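You operate a simulated robot arm through the tools that you are given. There is no shell and no other tool.

You run a simulated two-armed robot. Do the job below in one go: nothing can be reset, and whatever is moved stays where it is left.

JOB
Buff the cloudy patch off the drawer board and screw the china knob on.
Fine: stand the buffing pad back; the knob is china, so don't drop it. What is to be rubbed or washed off counts as gone when no trace of it is left.

It is judged by the outcome, as a careful person would: the job done as asked, and still so three seconds after it is handed in. It fails if anything else is knocked over, pushed out of place, dropped, spilled or broken.

ROBOT AND FRAMES
Two 7-joint arms with fingered hands on one trunk that stands fixed in place. Base frame: the origin is at the foot of the trunk, x ahead of it, y to its left, z up. Units: mm, degrees, N and s.
The left shoulder is at [106, 187, 1054], the right one opposite. With the tool pointing down near the work surface each hand reaches from about 460 to 840 mm from the base axis, measured 20 degrees to its own side. Payload 3.6 kg a hand.
The TCP of each hand is the grasp point between the finger pads, 26 mm short of the fingertips. In the tool frame z runs along the fingers and y along their closing line. The gripper opens to 88 mm; its body begins 30 mm behind the TCP. The gripper is a hand of 3 fingers: y runs from the thumb to the fingers, the wrist lies at [-17, -98, -164] in the tool frame, and closing takes about 1.5 s.
Orientation is told as [roll, pitch, yaw] about the base's x, y, z axes, in that order, counted from this pose: with the fingers straight down and the wrist toward the robot, the tool's x, y and z point along [0, 1, 0], [1, 0, 0] and [0, 0, -1] of the base frame.

CONTROLS
- The arms move only by the tool servo_tool. It takes "left_increments", "right_increments" or both (then of equal length, played together; a hand with none holds still); each is one flat list of numbers, 7 for each row, row after row: the shift along the base's x, y, z in mm, then the turn, a rotation vector about the base's x, y, z in degrees, then the finger opening in mm, from 0 to 88. In form: [x, y, z, wx, wy, wz, grip, x, y, z, wx, wy, wz, grip, ...]. A call has 1 to 20 rows; each row is the pose to reach, as a shift and turn from the pose commanded when the call began. Rows are played at 5 a second. More than 50 mm and 8.6 degrees between two rows, or a gripper value outside its range, and nothing of the call is played. A pose out of reach is approached as far as the arm can. The call stops where the force on the tool passes 90 N (or 10 N more than at its start, if that is more) or the arm is blocked; 0.2 s more then pass. Each finger travels about 153 mm/s and halts on what it meets, pressing with about 29 N; the grip force reading is that of the motor and also rises with nothing between the fingers. The clock runs only during rows and for 0.2 s after the last one: add rows that repeat a pose to give the fingers time. It gives the time, the measured TCP pose, the force on the tool (base axes), the opening and the grip force at its end, in the units of the frame above (readings bear some noise), with the torque about the TCP (base axes, N m) and any sound that the robot's microphone picked up.
- Cameras (640 x 400 px; columns grow to the right, rows downward): "scene" is now at [235.5, 56.6, 1012.9]; the picture's right is [0.67, -0.74, -0.00], its down [0.20, 0.18, -0.96] and it looks along [0.72, 0.64, 0.27] (base axes); focal length 214 px, centre (320, 200). "left" rides on the left gripper at [-56, -80, -102] in its tool frame; the picture's right is [-0.73, -0.32, 0.60], its down [0.62, -0.67, 0.41] and it looks along [0.27, 0.68, 0.69] (tool axes); focal length 247 px, centre (320, 200). "right" rides on the right gripper at [56, -80, -102] in its tool frame; the picture's right is [-0.73, 0.32, -0.60], its down [-0.62, -0.66, 0.41] and it looks along [-0.27, 0.68, 0.69] (tool axes); focal length 247 px, centre (320, 200).
- snapshot(camera): a new picture of that camera. It takes no simulated time.
- raise_lower(by): moves the trunk up (or, below 0, down) by that many mm; the arms and the scene camera ride with it, the base frame stays. It gives what a move gives, with no picture.
- grasp_type(shape, hand): the hand has 3 fingers and takes this shape, open, in about a second: jaw (thumb against the fingers, like two jaws); tri (thumb and two fingers); tip (a fingertip pinch); poke (one finger out to press); point (the index stretched); flat (the hand flat); cup (the hand cupped); fist (a fist). The gripper value then closes the fingers along that shape, each until it touches; the sizes above hold for jaw. It gives what a move gives, with no picture.
- aim_head(pan, tilt): turns the head with the scene camera to pan (to the left, within 60 degrees either way) and tilt (down, from -29 to 69), counted from straight ahead of the robot (the tilt from the chest, where the trunk bows). It gives what a move gives.
- locate(camera, pixels): for up to 12 pixels [column, row] of the newest picture of that camera ("zoom" is the newest enlarged one), the place [x, y, z] in the base frame of the surface seen there, good to about 3 mm. It takes no simulated time.
- close_up(camera, box): a new picture of the part [left, top, right, bottom] of that camera's present view, enlarged. It takes no simulated time.
- finish_job(): hands the job in; it is judged then, once.

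Open the grippers and draw the arms clear of the work before you hand the job in, unless the task says otherwise.

The tools are called after "Emit:" as a command line: name --argument value ..., lists and objects as JSON in quotes. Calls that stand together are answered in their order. servo_tool: Moves the arms, as the interface text tells. Its arguments: {"type":"object","properties":{"left_increments":{"type":"array","items":{"type":"number"}},"right_increments":{"type":"array","items":{"type":"number"}}},"required":[]} The other tools are called the same way: raise_lower (by) moves the trunk up or down; grasp_type (shape, hand) gives the hand a shape; aim_head (pan, tilt) turns the head that bears the scene camera; snapshot (camera) takes a picture; locate (camera, pixels) gives the place of the surface under pixels of a picture; close_up (camera, box) takes an enlarged picture of a part of a camera's view; finish_job () hands the job in.

At the start:

```text
time_s: 0.0
left_eef_pos: [352.9, 393.5, 1206.8]
left_tool_rot: [0.1, 0.0, 0.1]
left_wrist_force: [0.0, 0.0, -0.6]
left_wrist_torque: [0.0, -0.01, -0.01]
left_grip_width: 87.7
left_grasp_force: 0.0
left_shape: jaw
right_eef_pos: [412.6, 26.0, 1209.6]
right_tool_rot: [-0.1, -0.1, 0.0]
right_wrist_force: [-0.6, 0.4, 0.0]
right_wrist_torque: [0.0, -0.02, 0.0]
right_grip_width: 87.8
right_grasp_force: 0.1
right_shape: jaw
trunk travel left (down, up): [-200.0, 557.0]
head pan, tilt (commanded): [42.0, -15.7]
```

scene: 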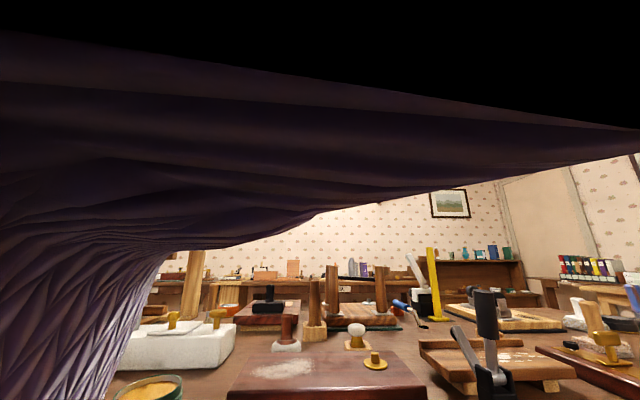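
right: 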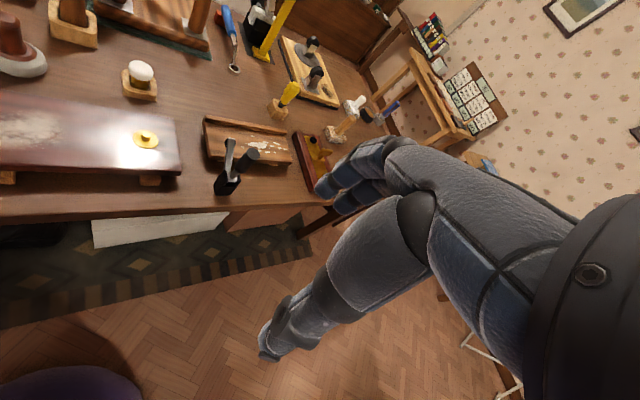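
left: 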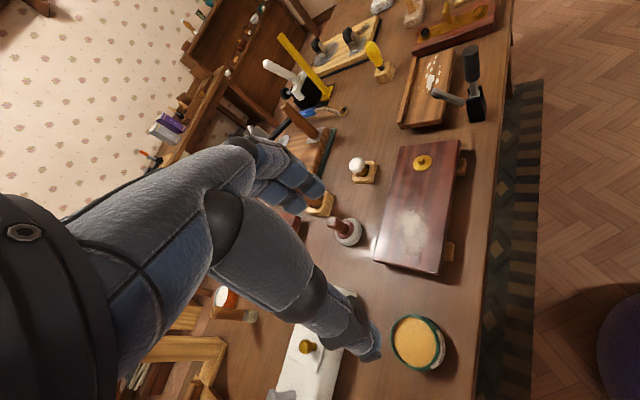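

The scene view is partly blocked by a dark sleeve/drape, and the wrist cameras show the board with a cloudy patch, a pad and a white knob. I aim the head down toward the work to get a better view.

Emit:
aim_head --pan 20 --tilt 35

Emit:
snapshot --camera "scene"

```text
time_s: 1.2
left_eef_pos: [353.9, 395.1, 1204.8]
left_tool_rot: [0.1, 0.0, -0.1]
left_wrist_force: [-0.5, -0.4, -0.2]
left_wrist_torque: [0.01, -0.02, 0.0]
left_grip_width: 87.7
left_grasp_force: 0.1
left_shape: jaw
right_eef_pos: [412.9, 26.2, 1208.1]
right_tool_rot: [0.0, 0.0, 0.0]
right_wrist_force: [-0.1, -0.5, -0.2]
right_wrist_torque: [-0.02, -0.03, 0.01]
right_grip_width: 87.8
right_grasp_force: 0.0
right_shape: jaw
trunk travel left (down, up): [-200.0, 557.0]
head pan, tilt (commanded): [20.0, 35.0]
```

```text
taken
```

scene: 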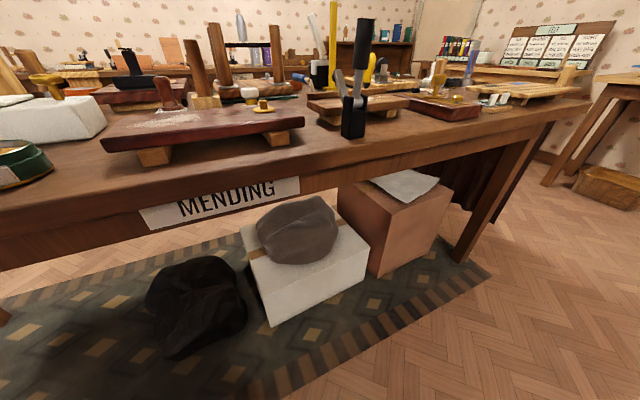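

The table's near edge runs across row ~200 and the board sits at about (205,125). I measure a few points to learn the heights.

Emit:
locate --camera "scene" --pixels '[[165, 120], [264, 105], [105, 135], [303, 120], [168, 95], [250, 95], [60, 150], [350, 150], [20, 165], [225, 165], [355, 90], [205, 100]]'

Emit:
snapshot --camera "left"

Emit:
snapshot --camera "right"

```text
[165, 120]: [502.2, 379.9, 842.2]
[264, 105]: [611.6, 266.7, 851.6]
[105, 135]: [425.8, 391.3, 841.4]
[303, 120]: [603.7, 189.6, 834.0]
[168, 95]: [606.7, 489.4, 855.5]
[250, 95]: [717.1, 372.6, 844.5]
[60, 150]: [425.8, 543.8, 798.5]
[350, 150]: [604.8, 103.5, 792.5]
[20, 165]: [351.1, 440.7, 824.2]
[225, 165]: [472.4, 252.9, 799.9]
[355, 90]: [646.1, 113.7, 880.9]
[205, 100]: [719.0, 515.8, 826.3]
```

```text
taken
```

left: 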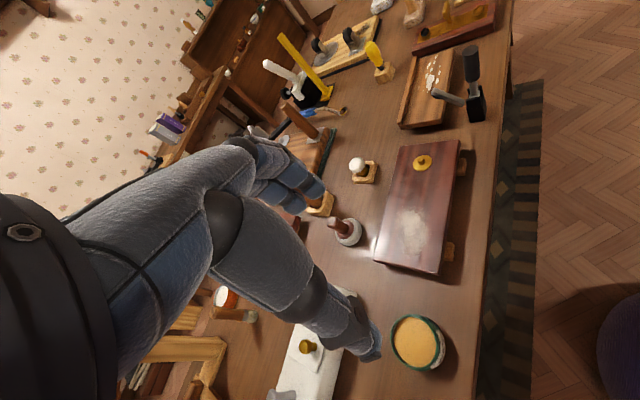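

```text
taken
```

right: 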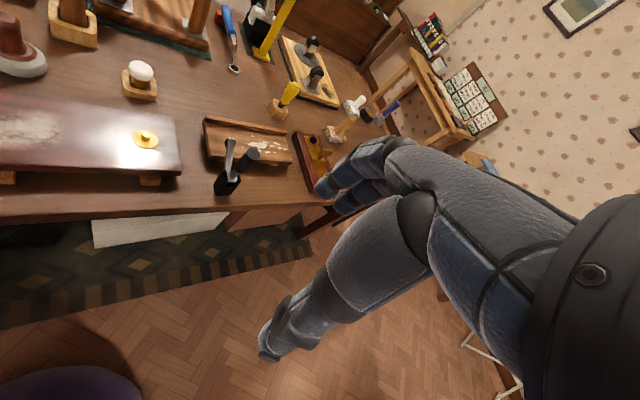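

The table top is at z≈797, the board top at ≈842, the brass fitting near (612,267). I raise the trunk for a clear overhead look before planning.

Emit:
raise_lower --by 400

Emit:
aim_head --pan 30 --tilt 50

Emit:
snapshot --camera "scene"

```text
time_s: 5.0
left_eef_pos: [354.5, 394.0, 1606.0]
left_tool_rot: [0.1, 0.0, 0.1]
left_wrist_force: [0.5, -0.6, 0.1]
left_wrist_torque: [0.0, 0.02, 0.02]
left_grip_width: 87.8
left_grasp_force: 0.0
left_shape: jaw
right_eef_pos: [412.6, 26.2, 1607.6]
right_tool_rot: [0.0, 0.0, 0.1]
right_wrist_force: [-0.3, -0.3, 0.0]
right_wrist_torque: [0.0, 0.02, 0.0]
right_grip_width: 87.5
right_grasp_force: 0.1
right_shape: jaw
trunk travel left (down, up): [-600.0, 157.0]
head pan, tilt (commanded): [20.0, 35.0]
```

```text
time_s: 5.8
left_eef_pos: [354.1, 394.0, 1606.9]
left_tool_rot: [-0.1, 0.0, 0.0]
left_wrist_force: [-0.5, -0.2, -0.4]
left_wrist_torque: [0.02, 0.01, 0.02]
left_grip_width: 87.6
left_grasp_force: 0.1
left_shape: jaw
right_eef_pos: [412.5, 25.1, 1607.6]
right_tool_rot: [-0.1, 0.1, 0.0]
right_wrist_force: [0.0, 0.4, -0.7]
right_wrist_torque: [0.0, 0.02, -0.01]
right_grip_width: 87.7
right_grasp_force: 0.0
right_shape: jaw
trunk travel left (down, up): [-600.0, 157.0]
head pan, tilt (commanded): [30.0, 50.0]
```

```text
taken
```

scene: 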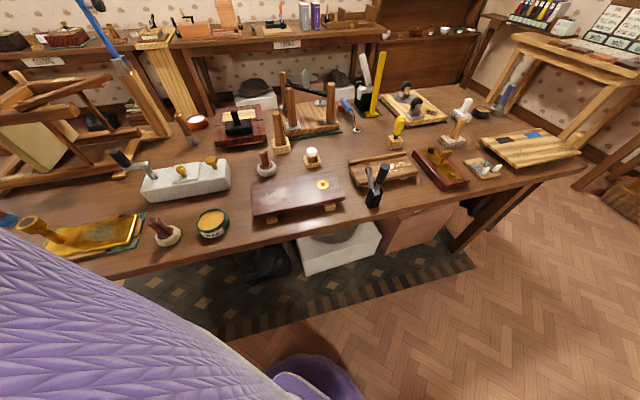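

A good overview now. The board is at (298,195), the china knob in its holder near (313,158), and a felt pad near (266,168); a second pad-like tool sits at (165,232). I enlarge the area.

Emit:
close_up --camera "scene" --box '[130, 110, 430, 260]'

Emit:
close_up --camera "scene" --box '[230, 130, 390, 230]'

```text
2.13 times, centred on (280, 185) of scene
```

zoom: 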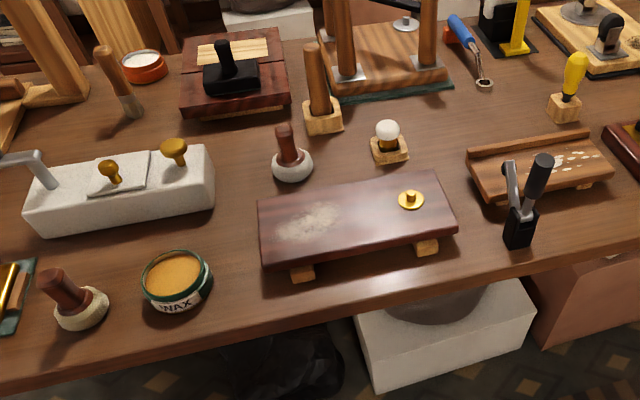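

```text
4.00 times, centred on (310, 180) of scene
```

zoom: 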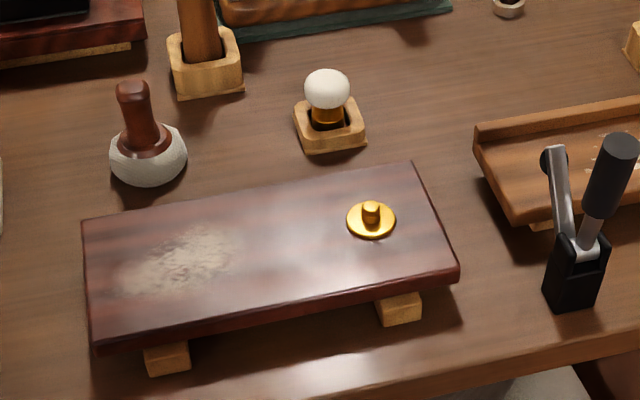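

There are two pad tools; I look closely at each to tell which is the buffing pad and which is for wax.

Emit:
close_up --camera "scene" --box '[240, 135, 340, 197]'

Emit:
close_up --camera "scene" --box '[140, 195, 240, 257]'

Emit:
locate --camera "scene" --pixels '[[263, 152], [266, 166], [312, 149], [313, 157], [323, 181], [323, 184], [285, 193], [250, 189], [333, 172], [344, 199], [254, 216], [266, 176]]'

```text
6.40 times, centred on (290, 166) of scene
```

zoom: 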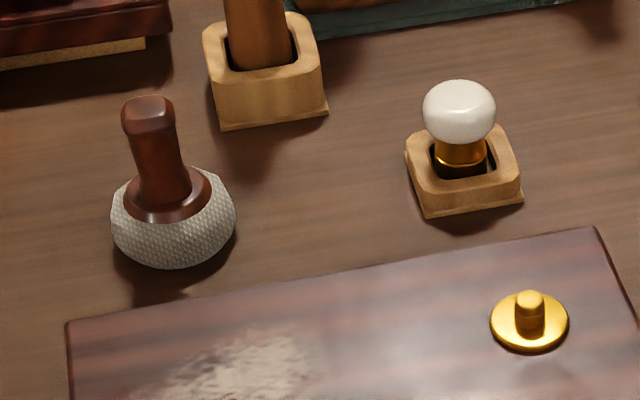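

```text
6.40 times, centred on (190, 226) of scene
```

zoom: 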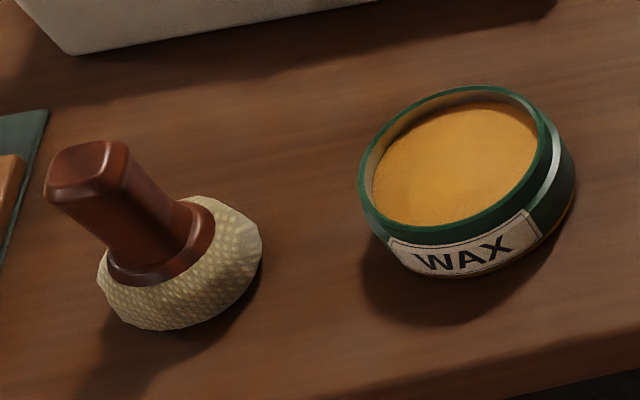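

```text
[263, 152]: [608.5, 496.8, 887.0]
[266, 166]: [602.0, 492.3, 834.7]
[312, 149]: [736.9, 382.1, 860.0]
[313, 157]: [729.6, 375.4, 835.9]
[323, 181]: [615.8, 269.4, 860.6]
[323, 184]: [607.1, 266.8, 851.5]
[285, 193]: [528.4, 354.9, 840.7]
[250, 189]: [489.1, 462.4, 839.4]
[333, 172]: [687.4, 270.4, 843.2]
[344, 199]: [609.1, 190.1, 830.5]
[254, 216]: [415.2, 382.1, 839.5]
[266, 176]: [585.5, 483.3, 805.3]
```

The white pad at zoom (172,220) next to the board is the clean buffing pad; the yellowed one sits by the wax tin, so I leave that alone. I measure surrounding obstacles and the patch limits.

Emit:
locate --camera "scene" --pixels '[[279, 114], [280, 146], [294, 90], [331, 88], [300, 131], [266, 113], [376, 170], [372, 200], [165, 218], [212, 215], [215, 163], [230, 190]]'

Emit:
close_up --camera "scene" --box '[245, 170, 325, 220]'

```text
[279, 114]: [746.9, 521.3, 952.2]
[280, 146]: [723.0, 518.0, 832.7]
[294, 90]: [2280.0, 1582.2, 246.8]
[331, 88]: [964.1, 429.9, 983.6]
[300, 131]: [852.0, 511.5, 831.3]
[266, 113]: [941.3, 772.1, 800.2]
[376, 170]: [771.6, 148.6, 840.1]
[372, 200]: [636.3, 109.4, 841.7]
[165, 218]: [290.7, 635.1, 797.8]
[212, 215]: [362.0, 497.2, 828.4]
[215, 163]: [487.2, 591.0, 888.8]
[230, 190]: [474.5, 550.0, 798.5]
```

```text
8.00 times, centred on (285, 195) of scene
```

zoom: 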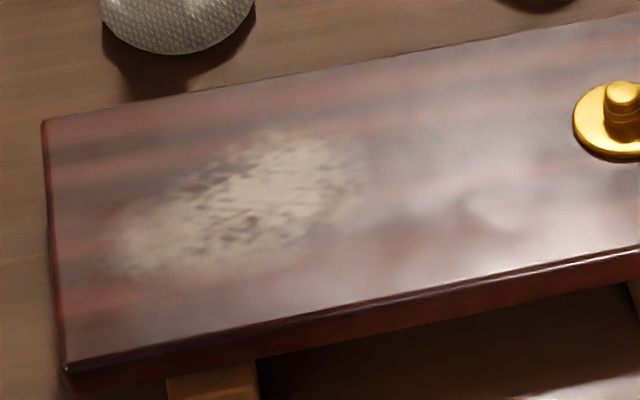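

The patch spans zoom columns ~105–370 and rows ~125–285. I locate its boundary and the board corners.

Emit:
locate --camera "zoom" --pixels '[[105, 270], [130, 220], [180, 270], [240, 270], [310, 225], [365, 180], [330, 140], [270, 130], [200, 165], [45, 125], [68, 360], [600, 250]]'

Emit:
raise_lower --by -400

```text
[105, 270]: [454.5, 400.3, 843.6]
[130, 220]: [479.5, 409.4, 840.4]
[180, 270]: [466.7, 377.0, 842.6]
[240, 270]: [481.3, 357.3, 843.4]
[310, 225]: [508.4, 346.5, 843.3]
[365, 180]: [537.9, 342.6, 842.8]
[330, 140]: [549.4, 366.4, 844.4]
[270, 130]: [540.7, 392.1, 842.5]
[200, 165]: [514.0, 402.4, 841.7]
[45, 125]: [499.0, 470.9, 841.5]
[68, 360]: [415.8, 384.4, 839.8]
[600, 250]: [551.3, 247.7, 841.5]
```

```text
time_s: 9.6
left_eef_pos: [352.8, 393.9, 1206.3]
left_tool_rot: [0.0, 0.0, -0.1]
left_wrist_force: [0.4, -0.1, 0.7]
left_wrist_torque: [-0.01, -0.01, 0.01]
left_grip_width: 87.7
left_grasp_force: 0.0
left_shape: jaw
right_eef_pos: [410.5, 25.6, 1208.4]
right_tool_rot: [0.1, 0.0, 0.1]
right_wrist_force: [0.3, 1.0, -0.1]
right_wrist_torque: [-0.01, 0.02, 0.03]
right_grip_width: 87.6
right_grasp_force: 0.0
right_shape: jaw
trunk travel left (down, up): [-200.0, 557.0]
head pan, tilt (commanded): [30.0, 50.0]
```

Geometry: board long axis runs along (0.68,-0.73), and the patch lies within about 100×67 mm on its left half; the pad handle is at about (606,494), top z≈887. I move the left hand above the pad with yaw 40 and gripper partly open.

Emit:
servo_tool --left_increments '[25, 10, -20, 0, 0, 4, 80, 50, 20, -40, 0, 0, 8, 75, 75, 30, -60, 0, 0, 12, 70, 100, 40, -80, 0, 0, 16, 65, 125, 50, -100, 0, 0, 20, 65, 150, 60, -120, 0, 0, 24, 65, 175, 70, -140, 0, 0, 28, 65, 200, 80, -160, 0, 0, 32, 65, 228, 90, -178, 0, 0, 36, 65, 253, 100, -196, 0, 0, 40, 65, 253, 100, -196, 0, 0, 40, 65]'

Emit:
snapshot --camera "left"

Emit:
snapshot --camera "scene"

```text
time_s: 12.0
left_eef_pos: [608.4, 494.4, 1009.5]
left_tool_rot: [0.0, 0.0, 40.0]
left_wrist_force: [-0.6, 0.2, -0.4]
left_wrist_torque: [0.01, 0.01, 0.02]
left_grip_width: 65.5
left_grasp_force: 0.1
left_shape: jaw
right_eef_pos: [412.7, 25.8, 1208.0]
right_tool_rot: [0.1, -0.1, 0.1]
right_wrist_force: [-0.4, 0.1, -0.5]
right_wrist_torque: [0.01, -0.02, -0.03]
right_grip_width: 87.5
right_grasp_force: 0.0
right_shape: jaw
trunk travel left (down, up): [-200.0, 557.0]
head pan, tilt (commanded): [30.0, 50.0]
```

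```text
taken
```

left: 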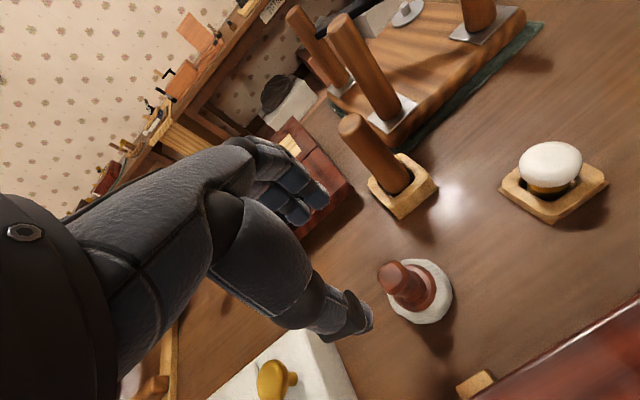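

```text
taken
```

scene: 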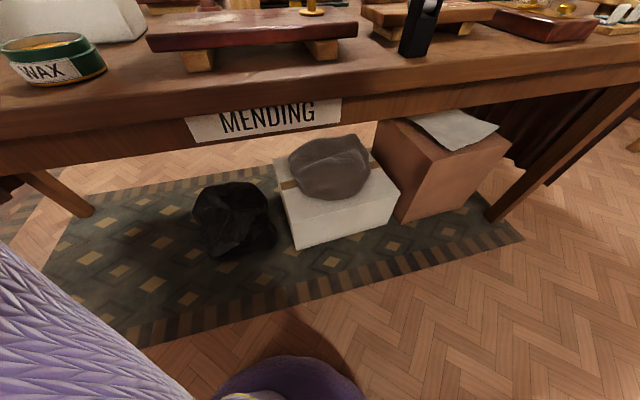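

The left view shows the pad handle top at (392,275) and pad at (420,295). I locate those and re-aim the head at the work.

Emit:
locate --camera "left" --pixels '[[393, 276], [383, 272], [403, 265], [400, 285], [438, 280], [405, 300], [425, 318], [445, 300], [550, 155], [548, 188], [520, 200], [350, 125]]'

Emit:
aim_head --pan 38 --tilt 22

Emit:
snapshot --camera "scene"

Emit:
close_up --camera "left" --box '[340, 200, 500, 300]'

```text
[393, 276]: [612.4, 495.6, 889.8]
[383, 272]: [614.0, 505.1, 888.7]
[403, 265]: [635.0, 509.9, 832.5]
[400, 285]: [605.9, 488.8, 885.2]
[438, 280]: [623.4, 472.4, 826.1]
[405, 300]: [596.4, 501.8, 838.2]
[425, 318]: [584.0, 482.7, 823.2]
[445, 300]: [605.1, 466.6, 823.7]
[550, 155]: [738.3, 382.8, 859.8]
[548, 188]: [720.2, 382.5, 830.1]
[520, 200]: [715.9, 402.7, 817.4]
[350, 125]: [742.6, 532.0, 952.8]
```

```text
time_s: 12.9
left_eef_pos: [607.2, 494.4, 1010.7]
left_tool_rot: [0.0, 0.0, 39.9]
left_wrist_force: [1.3, 0.2, 0.1]
left_wrist_torque: [-0.03, 0.0, 0.02]
left_grip_width: 65.1
left_grasp_force: 0.0
left_shape: jaw
right_eef_pos: [412.5, 24.9, 1208.8]
right_tool_rot: [0.1, 0.0, 0.0]
right_wrist_force: [0.6, -0.2, -0.1]
right_wrist_torque: [0.01, 0.0, 0.01]
right_grip_width: 87.7
right_grasp_force: 0.0
right_shape: jaw
trunk travel left (down, up): [-200.0, 557.0]
head pan, tilt (commanded): [38.0, 22.0]
```

```text
taken
```

scene: 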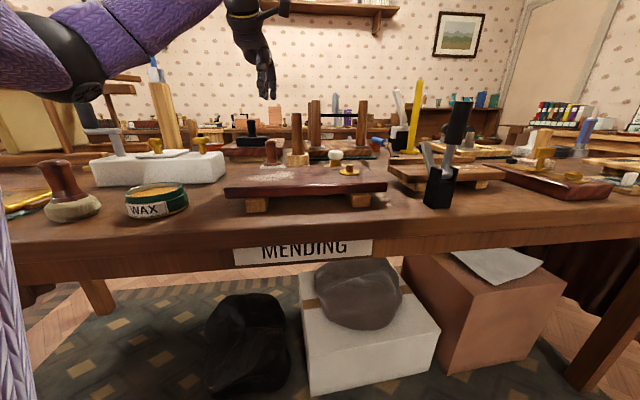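

```text
4.00 times, centred on (420, 250) of left
```

zoom: 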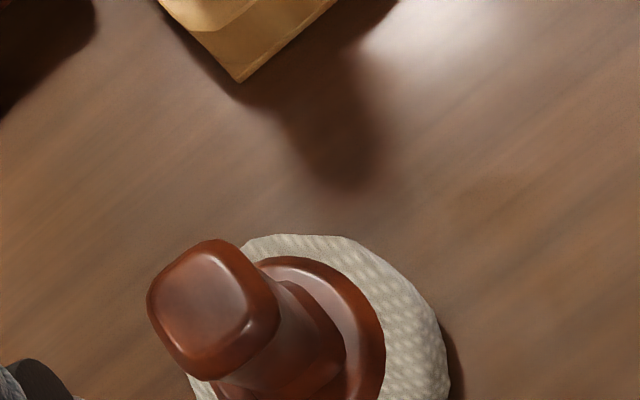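

The handle top is a rounded square in the zoom, corners at about (152,300), (215,243), (278,315), (205,378). I locate these to get its orientation and centre.

Emit:
locate --camera "zoom" --pixels '[[158, 300], [213, 247], [270, 310], [205, 368], [210, 305], [180, 265], [245, 270], [165, 345], [340, 240], [440, 370]]'

```text
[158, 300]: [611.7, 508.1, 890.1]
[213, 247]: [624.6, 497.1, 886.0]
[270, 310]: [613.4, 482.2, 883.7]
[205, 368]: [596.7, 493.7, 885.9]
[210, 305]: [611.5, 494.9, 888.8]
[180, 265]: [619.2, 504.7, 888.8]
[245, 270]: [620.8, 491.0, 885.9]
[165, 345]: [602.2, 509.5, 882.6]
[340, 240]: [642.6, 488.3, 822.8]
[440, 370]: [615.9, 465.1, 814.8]
```

Handle centre is about (611,495), square nearly aligned with yaw 40, top at z≈889; pad radius ≈32 mm. I lower the TCP to z≈868 around the handle, without closing yet.

Emit:
servo_tool --left_increments '[5, 1.5, -30, 0, 0, 0, 65, 5, 1.5, -60, 0, 0, 0, 65, 5, 1.5, -90, 0, 0, 0, 65, 5, 1.5, -115, 0, 0, 0, 65, 5, 1.5, -132, 0, 0, 0, 65, 5, 1.5, -142, 0, 0, 0, 65, 5, 1.5, -142, 0, 0, 0, 65]'

Emit:
snapshot --camera "left"

Emit:
close_up --camera "scene" --box '[200, 80, 360, 180]'

```text
time_s: 14.6
left_eef_pos: [611.4, 494.8, 868.3]
left_tool_rot: [0.1, 0.1, 40.0]
left_wrist_force: [0.8, -0.6, 0.7]
left_wrist_torque: [-0.03, 0.02, 0.01]
left_grip_width: 65.3
left_grasp_force: 0.0
left_shape: jaw
right_eef_pos: [411.6, 25.5, 1207.2]
right_tool_rot: [0.1, 0.0, 0.0]
right_wrist_force: [0.3, -0.1, 0.1]
right_wrist_torque: [0.01, 0.01, -0.03]
right_grip_width: 87.7
right_grasp_force: 0.1
right_shape: jaw
trunk travel left (down, up): [-200.0, 557.0]
head pan, tilt (commanded): [38.0, 22.0]
```

```text
taken
```

left: 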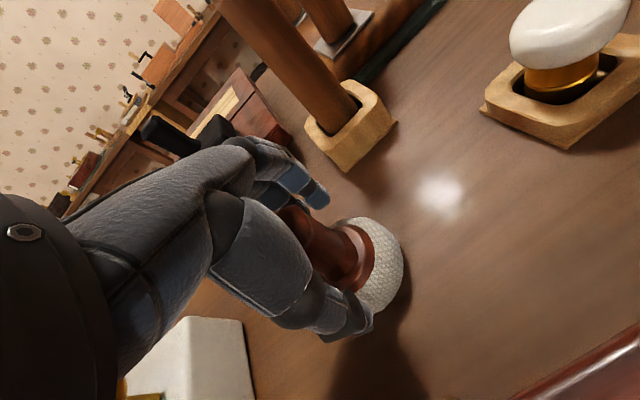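

```text
4.00 times, centred on (280, 130) of scene
```

zoom: 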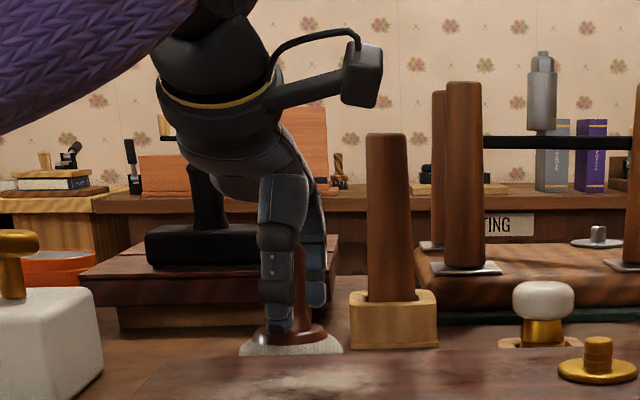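

The fingers straddle the handle cleanly, clear of the pad body. Closing the grip now.

Emit:
servo_tool --left_increments '[0, 0, 0, 0, 0, 0, 40, 0, 0, 0, 0, 0, 0, 30, 0, 0, 0, 0, 0, 0, 20, 0, 0, 0, 0, 0, 0, 10, 0, 0, 0, 0, 0, 0, 0, 0, 0, 0, 0, 0, 0, 0, 0, 0, 0, 0, 0, 0, 0, 0, 0, 0, 0, 0, 0, 0]'

Emit:
snapshot --camera "left"

Emit:
close_up --camera "scene" --box '[200, 80, 360, 180]'

```text
time_s: 16.4
left_eef_pos: [612.4, 495.7, 867.4]
left_tool_rot: [0.1, 0.0, 40.1]
left_wrist_force: [0.0, 0.1, -0.1]
left_wrist_torque: [0.01, 0.01, 0.02]
left_grip_width: 19.6
left_grasp_force: 28.9
left_shape: jaw
right_eef_pos: [411.6, 26.1, 1207.7]
right_tool_rot: [0.1, 0.0, -0.1]
right_wrist_force: [-0.1, 0.1, 0.2]
right_wrist_torque: [0.0, 0.01, -0.02]
right_grip_width: 87.7
right_grasp_force: 0.1
right_shape: jaw
trunk travel left (down, up): [-200.0, 557.0]
head pan, tilt (commanded): [38.0, 22.0]
```

```text
taken
```

left: 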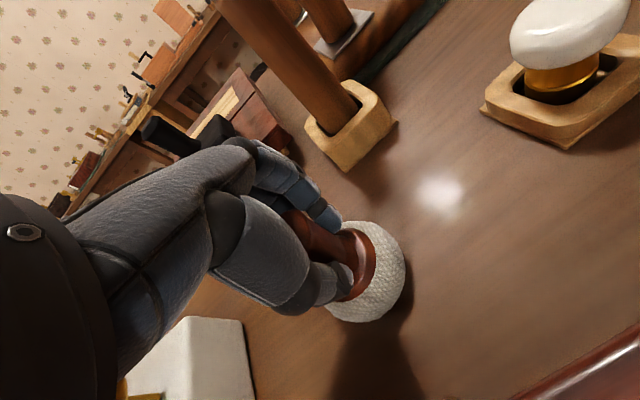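

```text
4.00 times, centred on (280, 130) of scene
```

zoom: 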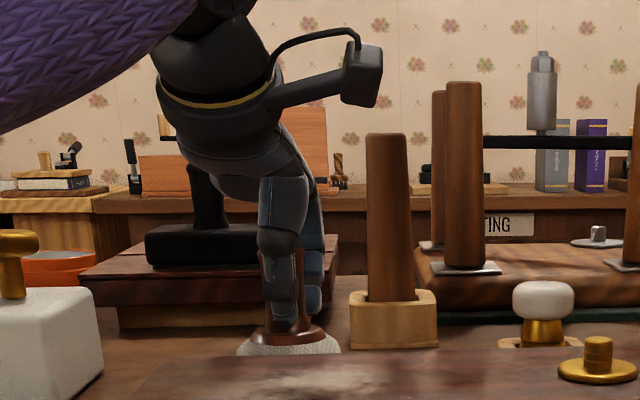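

Grip is firm (19.6 mm, 28.9 N). I lift the pad 85 mm and check it holds.

Emit:
servo_tool --left_increments '[0, 0, 8, 0, 0, 0, 0, 0, 0, 25, 0, 0, 0, 0, 0, 0, 50, 0, 0, 0, 0, 0, 0, 75, 0, 0, 0, 0, 0, 0, 90, 0, 0, 0, 0, 0, 0, 90, 0, 0, 0, 0]'

Emit:
snapshot --camera "left"

Emit:
snapshot --camera "scene"

```text
time_s: 17.8
left_eef_pos: [611.0, 497.6, 958.0]
left_tool_rot: [-0.1, 0.0, 40.0]
left_wrist_force: [-0.1, -0.5, -1.2]
left_wrist_torque: [0.01, -0.01, -0.02]
left_grip_width: 19.6
left_grasp_force: 29.4
left_shape: jaw
right_eef_pos: [412.1, 26.1, 1208.1]
right_tool_rot: [-0.1, 0.0, 0.0]
right_wrist_force: [-0.3, -0.3, 0.0]
right_wrist_torque: [0.01, 0.03, 0.01]
right_grip_width: 87.8
right_grasp_force: 0.1
right_shape: jaw
trunk travel left (down, up): [-200.0, 557.0]
head pan, tilt (commanded): [38.0, 22.0]
```

```text
taken
```

left: 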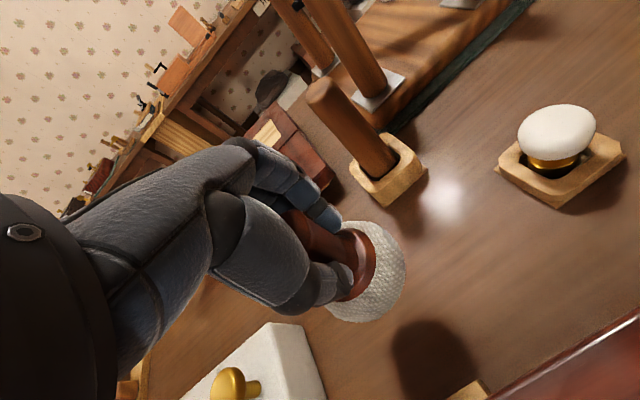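

```text
taken
```

scene: 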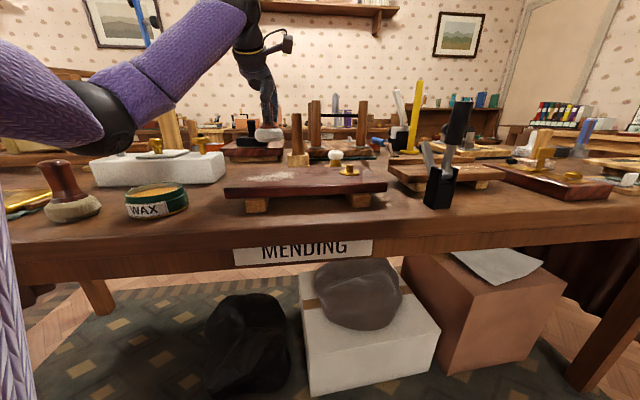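

The pad is held square, carried clear. I move it over the centre of the patch at about (498,380), still high.

Emit:
servo_tool --left_increments '[-20, -20, 0, 0, 0, 0, 0, -45, -46, 0, 0, 0, 0, 0, -70, -71, 0, 0, 0, 0, 0, -95, -97, 0, 0, 0, 0, 0, -113, -115, 0, 0, 0, 0, 0, -113, -115, 0, 0, 0, 0, 0]'

Emit:
snapshot --camera "left"

Emit:
snapshot --camera "scene"

```text
time_s: 19.1
left_eef_pos: [497.8, 380.0, 957.6]
left_tool_rot: [0.0, 0.0, 40.0]
left_wrist_force: [-0.2, 0.3, -1.3]
left_wrist_torque: [0.02, 0.0, -0.01]
left_grip_width: 19.6
left_grasp_force: 29.1
left_shape: jaw
right_eef_pos: [413.0, 25.6, 1207.3]
right_tool_rot: [0.0, 0.1, 0.0]
right_wrist_force: [0.8, 0.0, 0.5]
right_wrist_torque: [-0.02, 0.04, 0.02]
right_grip_width: 87.8
right_grasp_force: 0.1
right_shape: jaw
trunk travel left (down, up): [-200.0, 557.0]
head pan, tilt (commanded): [38.0, 22.0]
```

```text
taken
```

left: 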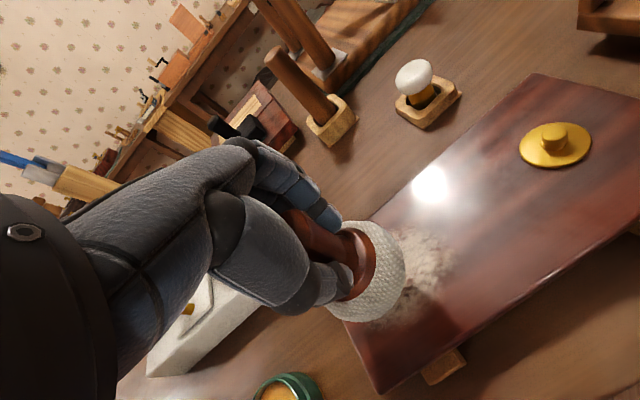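

```text
taken
```

scene: 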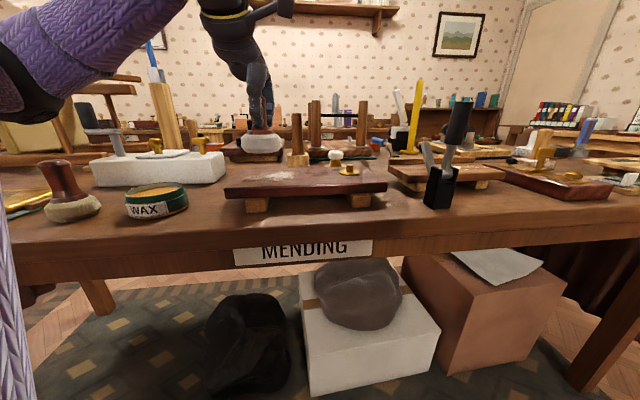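

The pad is over the patch. I lower gently to near contact (expected TCP z≈913), in small final steps.

Emit:
servo_tool --left_increments '[0, 0, -15, 0, 0, 0, 0, 0, 0, -28, 0, 0, 0, 0, 0, 0, -37, 0, 0, 0, 0, 0, 0, -41, 0, 0, 0, 0, 0, 0, -43, 0, 0, 0, 0, 0, 0, -43, 0, 0, 0, 0]'

Emit:
close_up --camera "scene" --box '[190, 110, 350, 210]'

```text
time_s: 20.6
left_eef_pos: [498.3, 380.4, 914.5]
left_tool_rot: [0.0, 0.1, 40.0]
left_wrist_force: [0.1, 0.4, 0.1]
left_wrist_torque: [-0.01, 0.02, 0.03]
left_grip_width: 19.5
left_grasp_force: 28.9
left_shape: jaw
right_eef_pos: [411.9, 26.1, 1206.7]
right_tool_rot: [0.0, -0.1, 0.0]
right_wrist_force: [-0.2, 0.0, 0.4]
right_wrist_torque: [0.01, 0.04, -0.01]
right_grip_width: 87.6
right_grasp_force: 0.2
right_shape: jaw
trunk travel left (down, up): [-200.0, 557.0]
head pan, tilt (commanded): [38.0, 22.0]
```

```text
4.00 times, centred on (270, 160) of scene
```

zoom: 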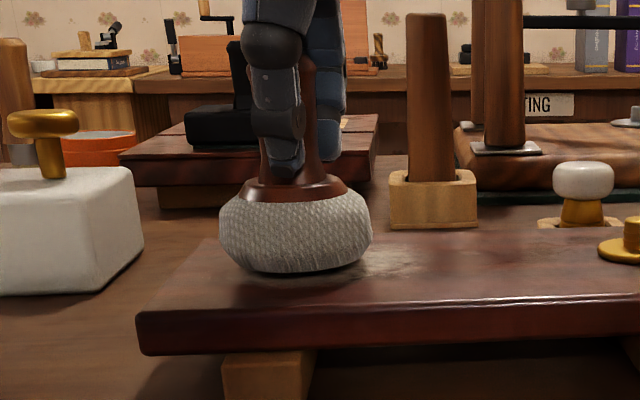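

Contact seems to be just starting. I press 3 mm further in 1 mm steps and read the force.

Emit:
servo_tool --left_increments '[0, 0, -1, 0, 0, 0, 0, 0, 0, -2, 0, 0, 0, 0, 0, 0, -3, 0, 0, 0, 0, 0, 0, -3, 0, 0, 0, 0]'

```text
time_s: 21.6
left_eef_pos: [497.5, 380.6, 911.4]
left_tool_rot: [0.0, 0.0, 40.0]
left_wrist_force: [0.0, 0.1, -1.0]
left_wrist_torque: [-0.01, -0.02, 0.02]
left_grip_width: 19.5
left_grasp_force: 28.8
left_shape: jaw
right_eef_pos: [411.2, 25.3, 1208.8]
right_tool_rot: [0.0, 0.0, 0.1]
right_wrist_force: [-0.5, -0.1, -0.1]
right_wrist_torque: [0.0, 0.01, 0.03]
right_grip_width: 88.0
right_grasp_force: 0.1
right_shape: jaw
trunk travel left (down, up): [-200.0, 557.0]
head pan, tilt (commanded): [38.0, 22.0]
```

Still no contact force (−1 N is just the pad's weight). I go down another few mm.

Emit:
servo_tool --left_increments '[0, 0, -1, 0, 0, 0, 0, 0, 0, -2, 0, 0, 0, 0, 0, 0, -2, 0, 0, 0, 0]'

Emit:
close_up --camera "scene" --box '[220, 130, 320, 192]'

```text
time_s: 22.4
left_eef_pos: [499.2, 379.4, 909.7]
left_tool_rot: [0.0, 0.0, 39.9]
left_wrist_force: [-0.1, 0.9, -0.2]
left_wrist_torque: [0.03, -0.03, -0.01]
left_grip_width: 19.4
left_grasp_force: 28.7
left_shape: jaw
right_eef_pos: [411.1, 24.3, 1208.0]
right_tool_rot: [0.0, 0.1, 0.0]
right_wrist_force: [0.2, -0.3, 0.4]
right_wrist_torque: [0.01, 0.02, -0.02]
right_grip_width: 87.6
right_grasp_force: 0.0
right_shape: jaw
trunk travel left (down, up): [-200.0, 557.0]
head pan, tilt (commanded): [38.0, 22.0]
```

```text
6.40 times, centred on (270, 161) of scene
```

zoom: 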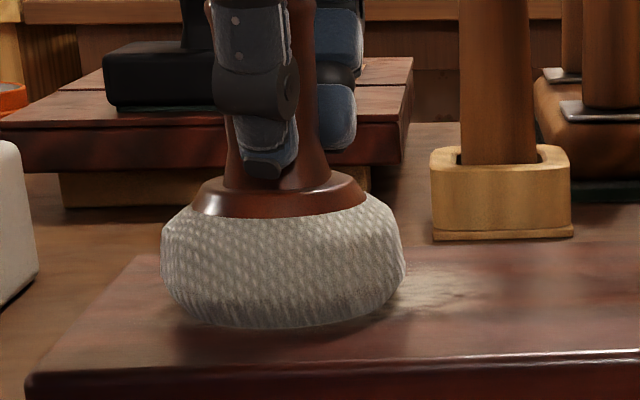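

There still seems to be a thin shadow gap under the pad. I continue in 1 mm steps.

Emit:
servo_tool --left_increments '[0, 0, -1, 0, 0, 0, 0, 0, 0, -1, 0, 0, 0, 0, 0, 0, -2, 0, 0, 0, 0, 0, 0, -2, 0, 0, 0, 0]'

Emit:
close_up --camera "scene" --box '[220, 130, 320, 192]'

```text
time_s: 23.4
left_eef_pos: [498.1, 381.4, 909.0]
left_tool_rot: [-0.1, -0.1, 40.0]
left_wrist_force: [0.4, -0.3, 6.4]
left_wrist_torque: [0.02, -0.05, -0.03]
left_grip_width: 20.1
left_grasp_force: 29.2
left_shape: jaw
right_eef_pos: [410.9, 26.3, 1209.1]
right_tool_rot: [0.0, 0.0, -0.1]
right_wrist_force: [0.3, -0.5, -0.3]
right_wrist_torque: [0.04, -0.02, 0.01]
right_grip_width: 87.5
right_grasp_force: 0.0
right_shape: jaw
trunk travel left (down, up): [-200.0, 557.0]
head pan, tilt (commanded): [38.0, 22.0]
```

```text
6.40 times, centred on (270, 161) of scene
```

zoom: 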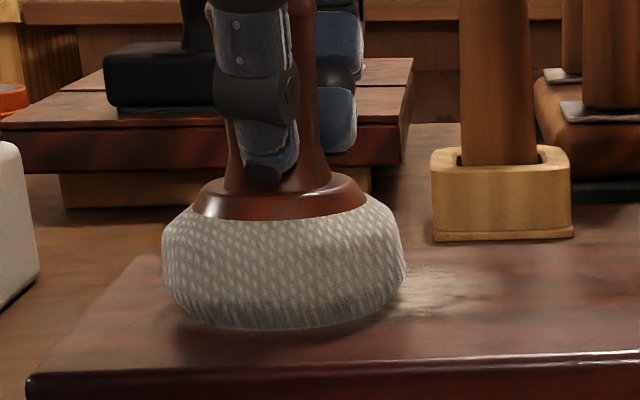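

Contact made at ~6.4 N. I do a first test stroke along the board's length and check force and effect.

Emit:
servo_tool --left_increments '[13.7, -14.6, 0, 0, 0, 0, 0, 27.4, -29.2, 0, 0, 0, 0, 0, 13.7, -14.6, 0, 0, 0, 0, 0, 0, 0, 0, 0, 0, 0, 0, -10.3, 11, 0, 0, 0, 0, 0, -20.5, 21.9, 0, 0, 0, 0, 0, -10.3, 11, 0, 0, 0, 0, 0, 0, 0, 0, 0, 0, 0, 0]'

Emit:
snapshot --camera "left"

Emit:
close_up --camera "scene" --box '[200, 120, 400, 245]'

```text
time_s: 25.1
left_eef_pos: [498.3, 380.5, 908.3]
left_tool_rot: [0.0, 0.0, 40.0]
left_wrist_force: [-1.4, 1.5, 5.2]
left_wrist_torque: [0.03, 0.01, 0.03]
left_grip_width: 20.3
left_grasp_force: 29.5
left_shape: jaw
right_eef_pos: [411.1, 25.5, 1209.0]
right_tool_rot: [-0.1, -0.1, 0.0]
right_wrist_force: [0.2, -0.8, -0.6]
right_wrist_torque: [0.01, 0.0, 0.02]
right_grip_width: 87.8
right_grasp_force: 0.0
right_shape: jaw
trunk travel left (down, up): [-200.0, 557.0]
head pan, tilt (commanded): [38.0, 22.0]
```

```text
taken
```

left: 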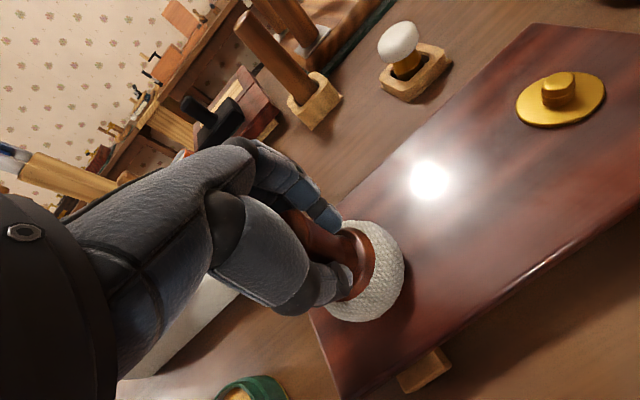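

```text
3.20 times, centred on (300, 182) of scene
```

zoom: 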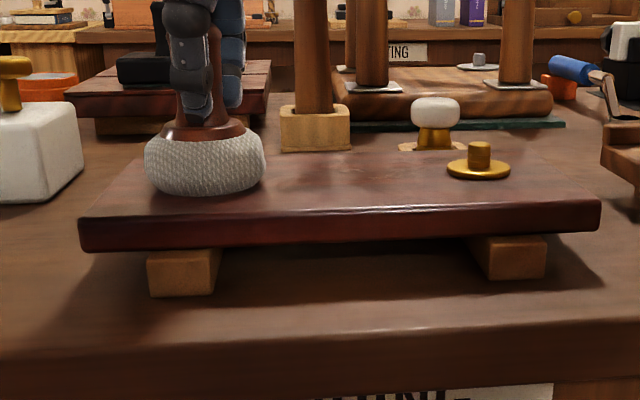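

One stroke already cleared its track with ~5 N and the board has not moved. Now I sweep the whole patch area in parallel strokes with margin.

Emit:
servo_tool --left_increments '[-18.6, -12.1, 0, 0, 0, 0, 0, -37.1, 7.6, 0, 0, 0, 0, 0, -18.6, -12.1, 0, 0, 0, 0, 0, -0.2, -31.9, 0, 0, 0, 0, 0, 17.6, -50.8, 0, 0, 0, 0, 0, 32.8, -35, 0, 0, 0, 0, 0, 15, -16.1, 0, 0, 0, 0, 0, -3.4, 3.7, 0, 0, 0, 0, 0, -21.9, 23.4, 0, 0, 0, 0, 0, -6.7, 39.2, 0, 0, 0, 0, 0, 11.8, 19.5, 0, 0, 0, 0, 0, 30.2, -0.3, 0, 0, 0, 0, 0, 48, -19.2, 0, 0, 0, 0, 0, 54.9, -12, 0, 0, 0, 0, 0, 37.1, 6.9, 0, 0, 0, 0, 0, 18.7, 26.7, 0, 0, 0, 0, 0, 0, 0, 0, 0, 0, 0, 0]'

Emit:
close_up --camera "scene" --box '[200, 120, 400, 245]'

```text
time_s: 28.8
left_eef_pos: [499.1, 380.4, 908.2]
left_tool_rot: [0.0, 0.0, 40.0]
left_wrist_force: [0.7, 0.7, 4.1]
left_wrist_torque: [0.01, -0.03, -0.02]
left_grip_width: 20.3
left_grasp_force: 28.3
left_shape: jaw
right_eef_pos: [411.1, 25.1, 1207.6]
right_tool_rot: [0.0, -0.1, 0.1]
right_wrist_force: [0.1, -0.1, 0.4]
right_wrist_torque: [0.02, 0.0, 0.02]
right_grip_width: 87.8
right_grasp_force: 0.1
right_shape: jaw
trunk travel left (down, up): [-200.0, 557.0]
head pan, tilt (commanded): [38.0, 22.0]
```

```text
3.20 times, centred on (300, 182) of scene
```

zoom: 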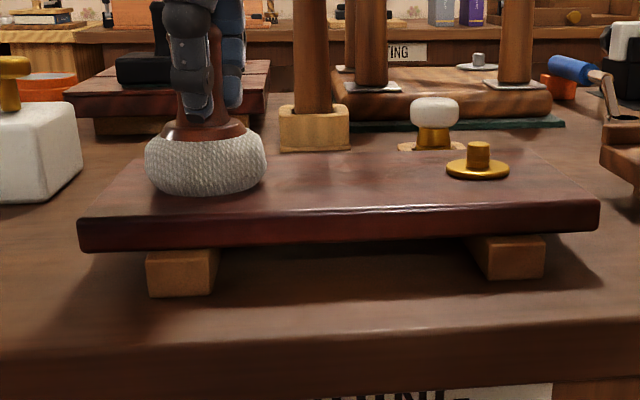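

The sweep is finished. I lift the pad off and shift it toward the back-left to inspect the board surface.

Emit:
servo_tool --left_increments '[0, 0, 15, 0, 0, 0, 0, 0, 0, 50, 0, 0, 0, 0, -20, -20, 90, 0, 0, 0, 0, -50, -40, 110, 0, 0, 0, 0, -80, -60, 130, 0, 0, 0, 0, -80, -60, 130, 0, 0, 0, 0]'

Emit:
snapshot --camera "left"

Emit:
close_up --camera "scene" --box '[200, 120, 400, 245]'

```text
time_s: 30.1
left_eef_pos: [418.3, 321.6, 1036.7]
left_tool_rot: [0.1, 0.1, 40.0]
left_wrist_force: [-0.2, -0.5, -0.3]
left_wrist_torque: [0.0, 0.01, 0.02]
left_grip_width: 20.3
left_grasp_force: 28.5
left_shape: jaw
right_eef_pos: [413.1, 26.8, 1207.3]
right_tool_rot: [-0.1, 0.0, 0.0]
right_wrist_force: [0.0, 0.4, 0.0]
right_wrist_torque: [-0.02, 0.01, 0.0]
right_grip_width: 87.9
right_grasp_force: 0.0
right_shape: jaw
trunk travel left (down, up): [-200.0, 557.0]
head pan, tilt (commanded): [38.0, 22.0]
```

```text
taken
```

left: 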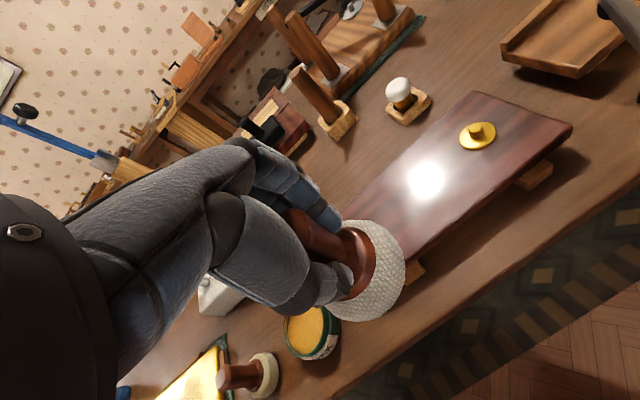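

```text
3.20 times, centred on (300, 182) of scene
```

zoom: 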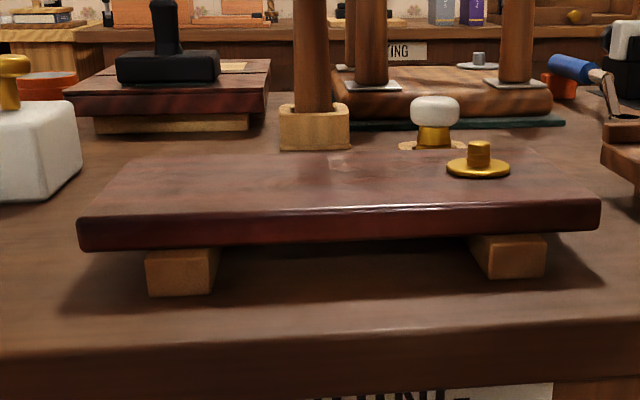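

I see a faint lighter mark around zoom (335,160) that could be residue or a reflection. I raise the trunk and look from higher up.

Emit:
raise_lower --by 350

Emit:
aim_head --pan 35 --tilt 48

Emit:
snapshot --camera "scene"

Emit:
snapshot --camera "left"

```text
time_s: 33.6
left_eef_pos: [420.1, 320.1, 1387.1]
left_tool_rot: [0.0, 0.0, 40.0]
left_wrist_force: [0.2, 0.7, -0.6]
left_wrist_torque: [0.0, 0.0, 0.02]
left_grip_width: 20.1
left_grasp_force: 28.9
left_shape: jaw
right_eef_pos: [412.7, 25.5, 1557.5]
right_tool_rot: [0.1, 0.1, 0.1]
right_wrist_force: [-0.5, 0.0, -0.2]
right_wrist_torque: [-0.01, 0.02, 0.01]
right_grip_width: 88.0
right_grasp_force: 0.1
right_shape: jaw
trunk travel left (down, up): [-550.0, 207.0]
head pan, tilt (commanded): [38.0, 22.0]
```

```text
time_s: 34.5
left_eef_pos: [419.1, 321.1, 1387.5]
left_tool_rot: [-0.1, -0.1, 40.0]
left_wrist_force: [-0.2, 0.6, -0.9]
left_wrist_torque: [0.02, 0.0, 0.0]
left_grip_width: 20.1
left_grasp_force: 29.1
left_shape: jaw
right_eef_pos: [412.6, 24.2, 1558.9]
right_tool_rot: [0.0, 0.0, 0.0]
right_wrist_force: [-0.3, 0.5, -0.5]
right_wrist_torque: [-0.06, 0.01, -0.01]
right_grip_width: 87.7
right_grasp_force: 0.1
right_shape: jaw
trunk travel left (down, up): [-550.0, 207.0]
head pan, tilt (commanded): [35.0, 48.0]
```

```text
taken
```

scene: 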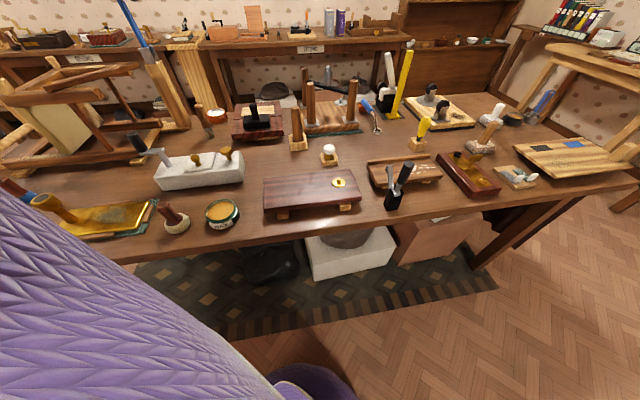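

```text
taken
```

left: 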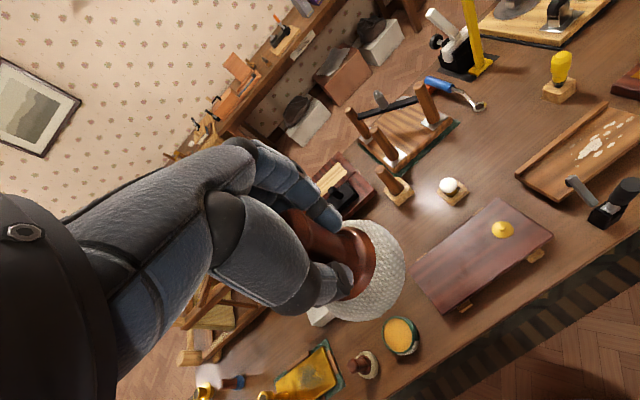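

The board looks clear in both views. I enlarge the board surface to check for any trace.

Emit:
close_up --camera "scene" --box '[258, 168, 328, 212]'

Emit:
close_up --camera "left" --box '[400, 190, 560, 320]'

Emit:
close_up --camera "scene" --box '[255, 130, 375, 220]'

```text
9.09 times, centred on (293, 190) of scene
```

zoom: 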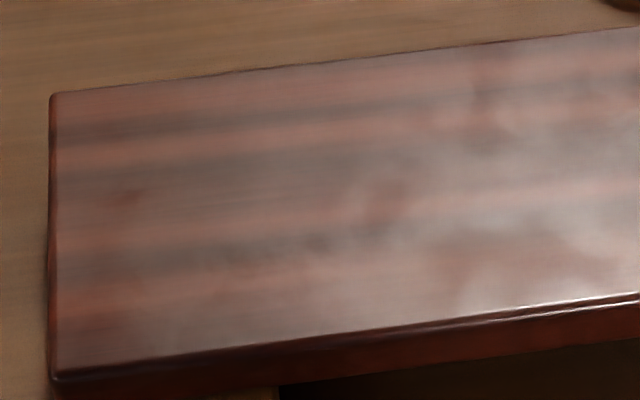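

```text
3.08 times, centred on (480, 255) of left
```

zoom: 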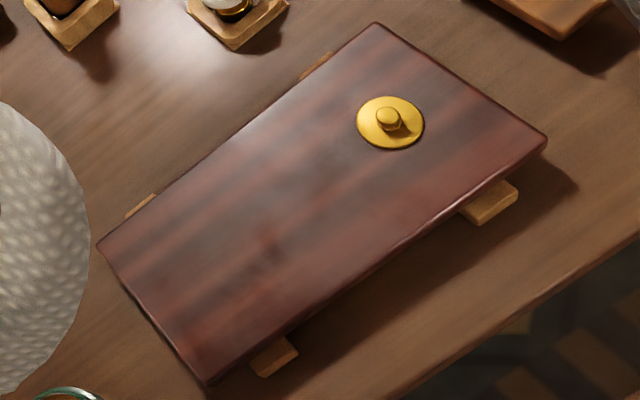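

```text
4.44 times, centred on (315, 175) of scene
```

zoom: 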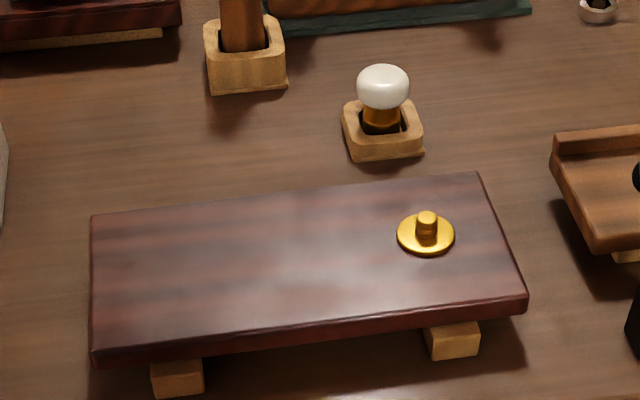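

The patch looks gone except perhaps very faint mottling near zoom (300,245) of the large view. To be certain, I'll lower again and give a second, denser pass.

Emit:
raise_lower --by -350

Emit:
aim_head --pan 38 --tilt 22

Emit:
servo_tool --left_increments '[30, 20, -20, 0, 0, 0, 0, 60, 40, -45, 0, 0, 0, 0, 80, 60, -80, 0, 0, 0, 0, 80, 60, -110, 0, 0, 0, 0, 80, 60, -122, 0, 0, 0, 0, 80, 60, -126, 0, 0, 0, 0, 80, 60, -126, 0, 0, 0, 0]'

```text
time_s: 37.9
left_eef_pos: [418.9, 320.9, 1038.0]
left_tool_rot: [0.0, 0.0, 40.0]
left_wrist_force: [-1.2, 0.1, 0.0]
left_wrist_torque: [-0.03, -0.03, 0.04]
left_grip_width: 20.0
left_grasp_force: 28.5
left_shape: jaw
right_eef_pos: [412.5, 24.7, 1207.5]
right_tool_rot: [0.1, 0.1, 0.0]
right_wrist_force: [0.5, -0.2, 0.0]
right_wrist_torque: [-0.02, -0.02, -0.03]
right_grip_width: 87.6
right_grasp_force: 0.1
right_shape: jaw
trunk travel left (down, up): [-200.0, 557.0]
head pan, tilt (commanded): [35.0, 48.0]
```

```text
time_s: 38.8
left_eef_pos: [419.3, 320.5, 1037.9]
left_tool_rot: [0.1, 0.1, 39.9]
left_wrist_force: [-0.3, 0.2, -1.0]
left_wrist_torque: [0.02, -0.02, 0.02]
left_grip_width: 19.9
left_grasp_force: 28.7
left_shape: jaw
right_eef_pos: [410.3, 25.6, 1208.2]
right_tool_rot: [0.1, 0.0, 0.1]
right_wrist_force: [-0.5, -0.3, 0.4]
right_wrist_torque: [0.01, 0.0, 0.02]
right_grip_width: 87.6
right_grasp_force: 0.0
right_shape: jaw
trunk travel left (down, up): [-200.0, 557.0]
head pan, tilt (commanded): [38.0, 22.0]
```

```text
time_s: 40.4
left_eef_pos: [499.6, 381.7, 912.7]
left_tool_rot: [0.0, 0.0, 40.0]
left_wrist_force: [0.2, -0.1, -0.4]
left_wrist_torque: [0.0, -0.02, -0.01]
left_grip_width: 20.0
left_grasp_force: 29.8
left_shape: jaw
right_eef_pos: [410.8, 25.1, 1208.3]
right_tool_rot: [0.1, -0.1, 0.0]
right_wrist_force: [-0.2, 0.2, -0.6]
right_wrist_torque: [-0.01, 0.03, -0.01]
right_grip_width: 87.7
right_grasp_force: 0.1
right_shape: jaw
trunk travel left (down, up): [-200.0, 557.0]
head pan, tilt (commanded): [38.0, 22.0]
```

Back just above the board (z≈912). I press to z≈907 in small steps and read the force.

Emit:
servo_tool --left_increments '[0, 0, -2, 0, 0, 0, 0, 0, 0, -4, 0, 0, 0, 0, 0, 0, -5, 0, 0, 0, 0, 0, 0, -5, 0, 0, 0, 0]'

```text
time_s: 41.4
left_eef_pos: [499.4, 380.4, 907.8]
left_tool_rot: [-0.1, -0.1, 39.9]
left_wrist_force: [0.7, -0.2, 5.4]
left_wrist_torque: [0.02, 0.02, 0.0]
left_grip_width: 19.8
left_grasp_force: 29.0
left_shape: jaw
right_eef_pos: [412.0, 25.1, 1208.5]
right_tool_rot: [0.0, 0.1, 0.0]
right_wrist_force: [-0.2, 0.0, 0.3]
right_wrist_torque: [0.0, 0.02, 0.01]
right_grip_width: 87.5
right_grasp_force: 0.1
right_shape: jaw
trunk travel left (down, up): [-200.0, 557.0]
head pan, tilt (commanded): [38.0, 22.0]
```

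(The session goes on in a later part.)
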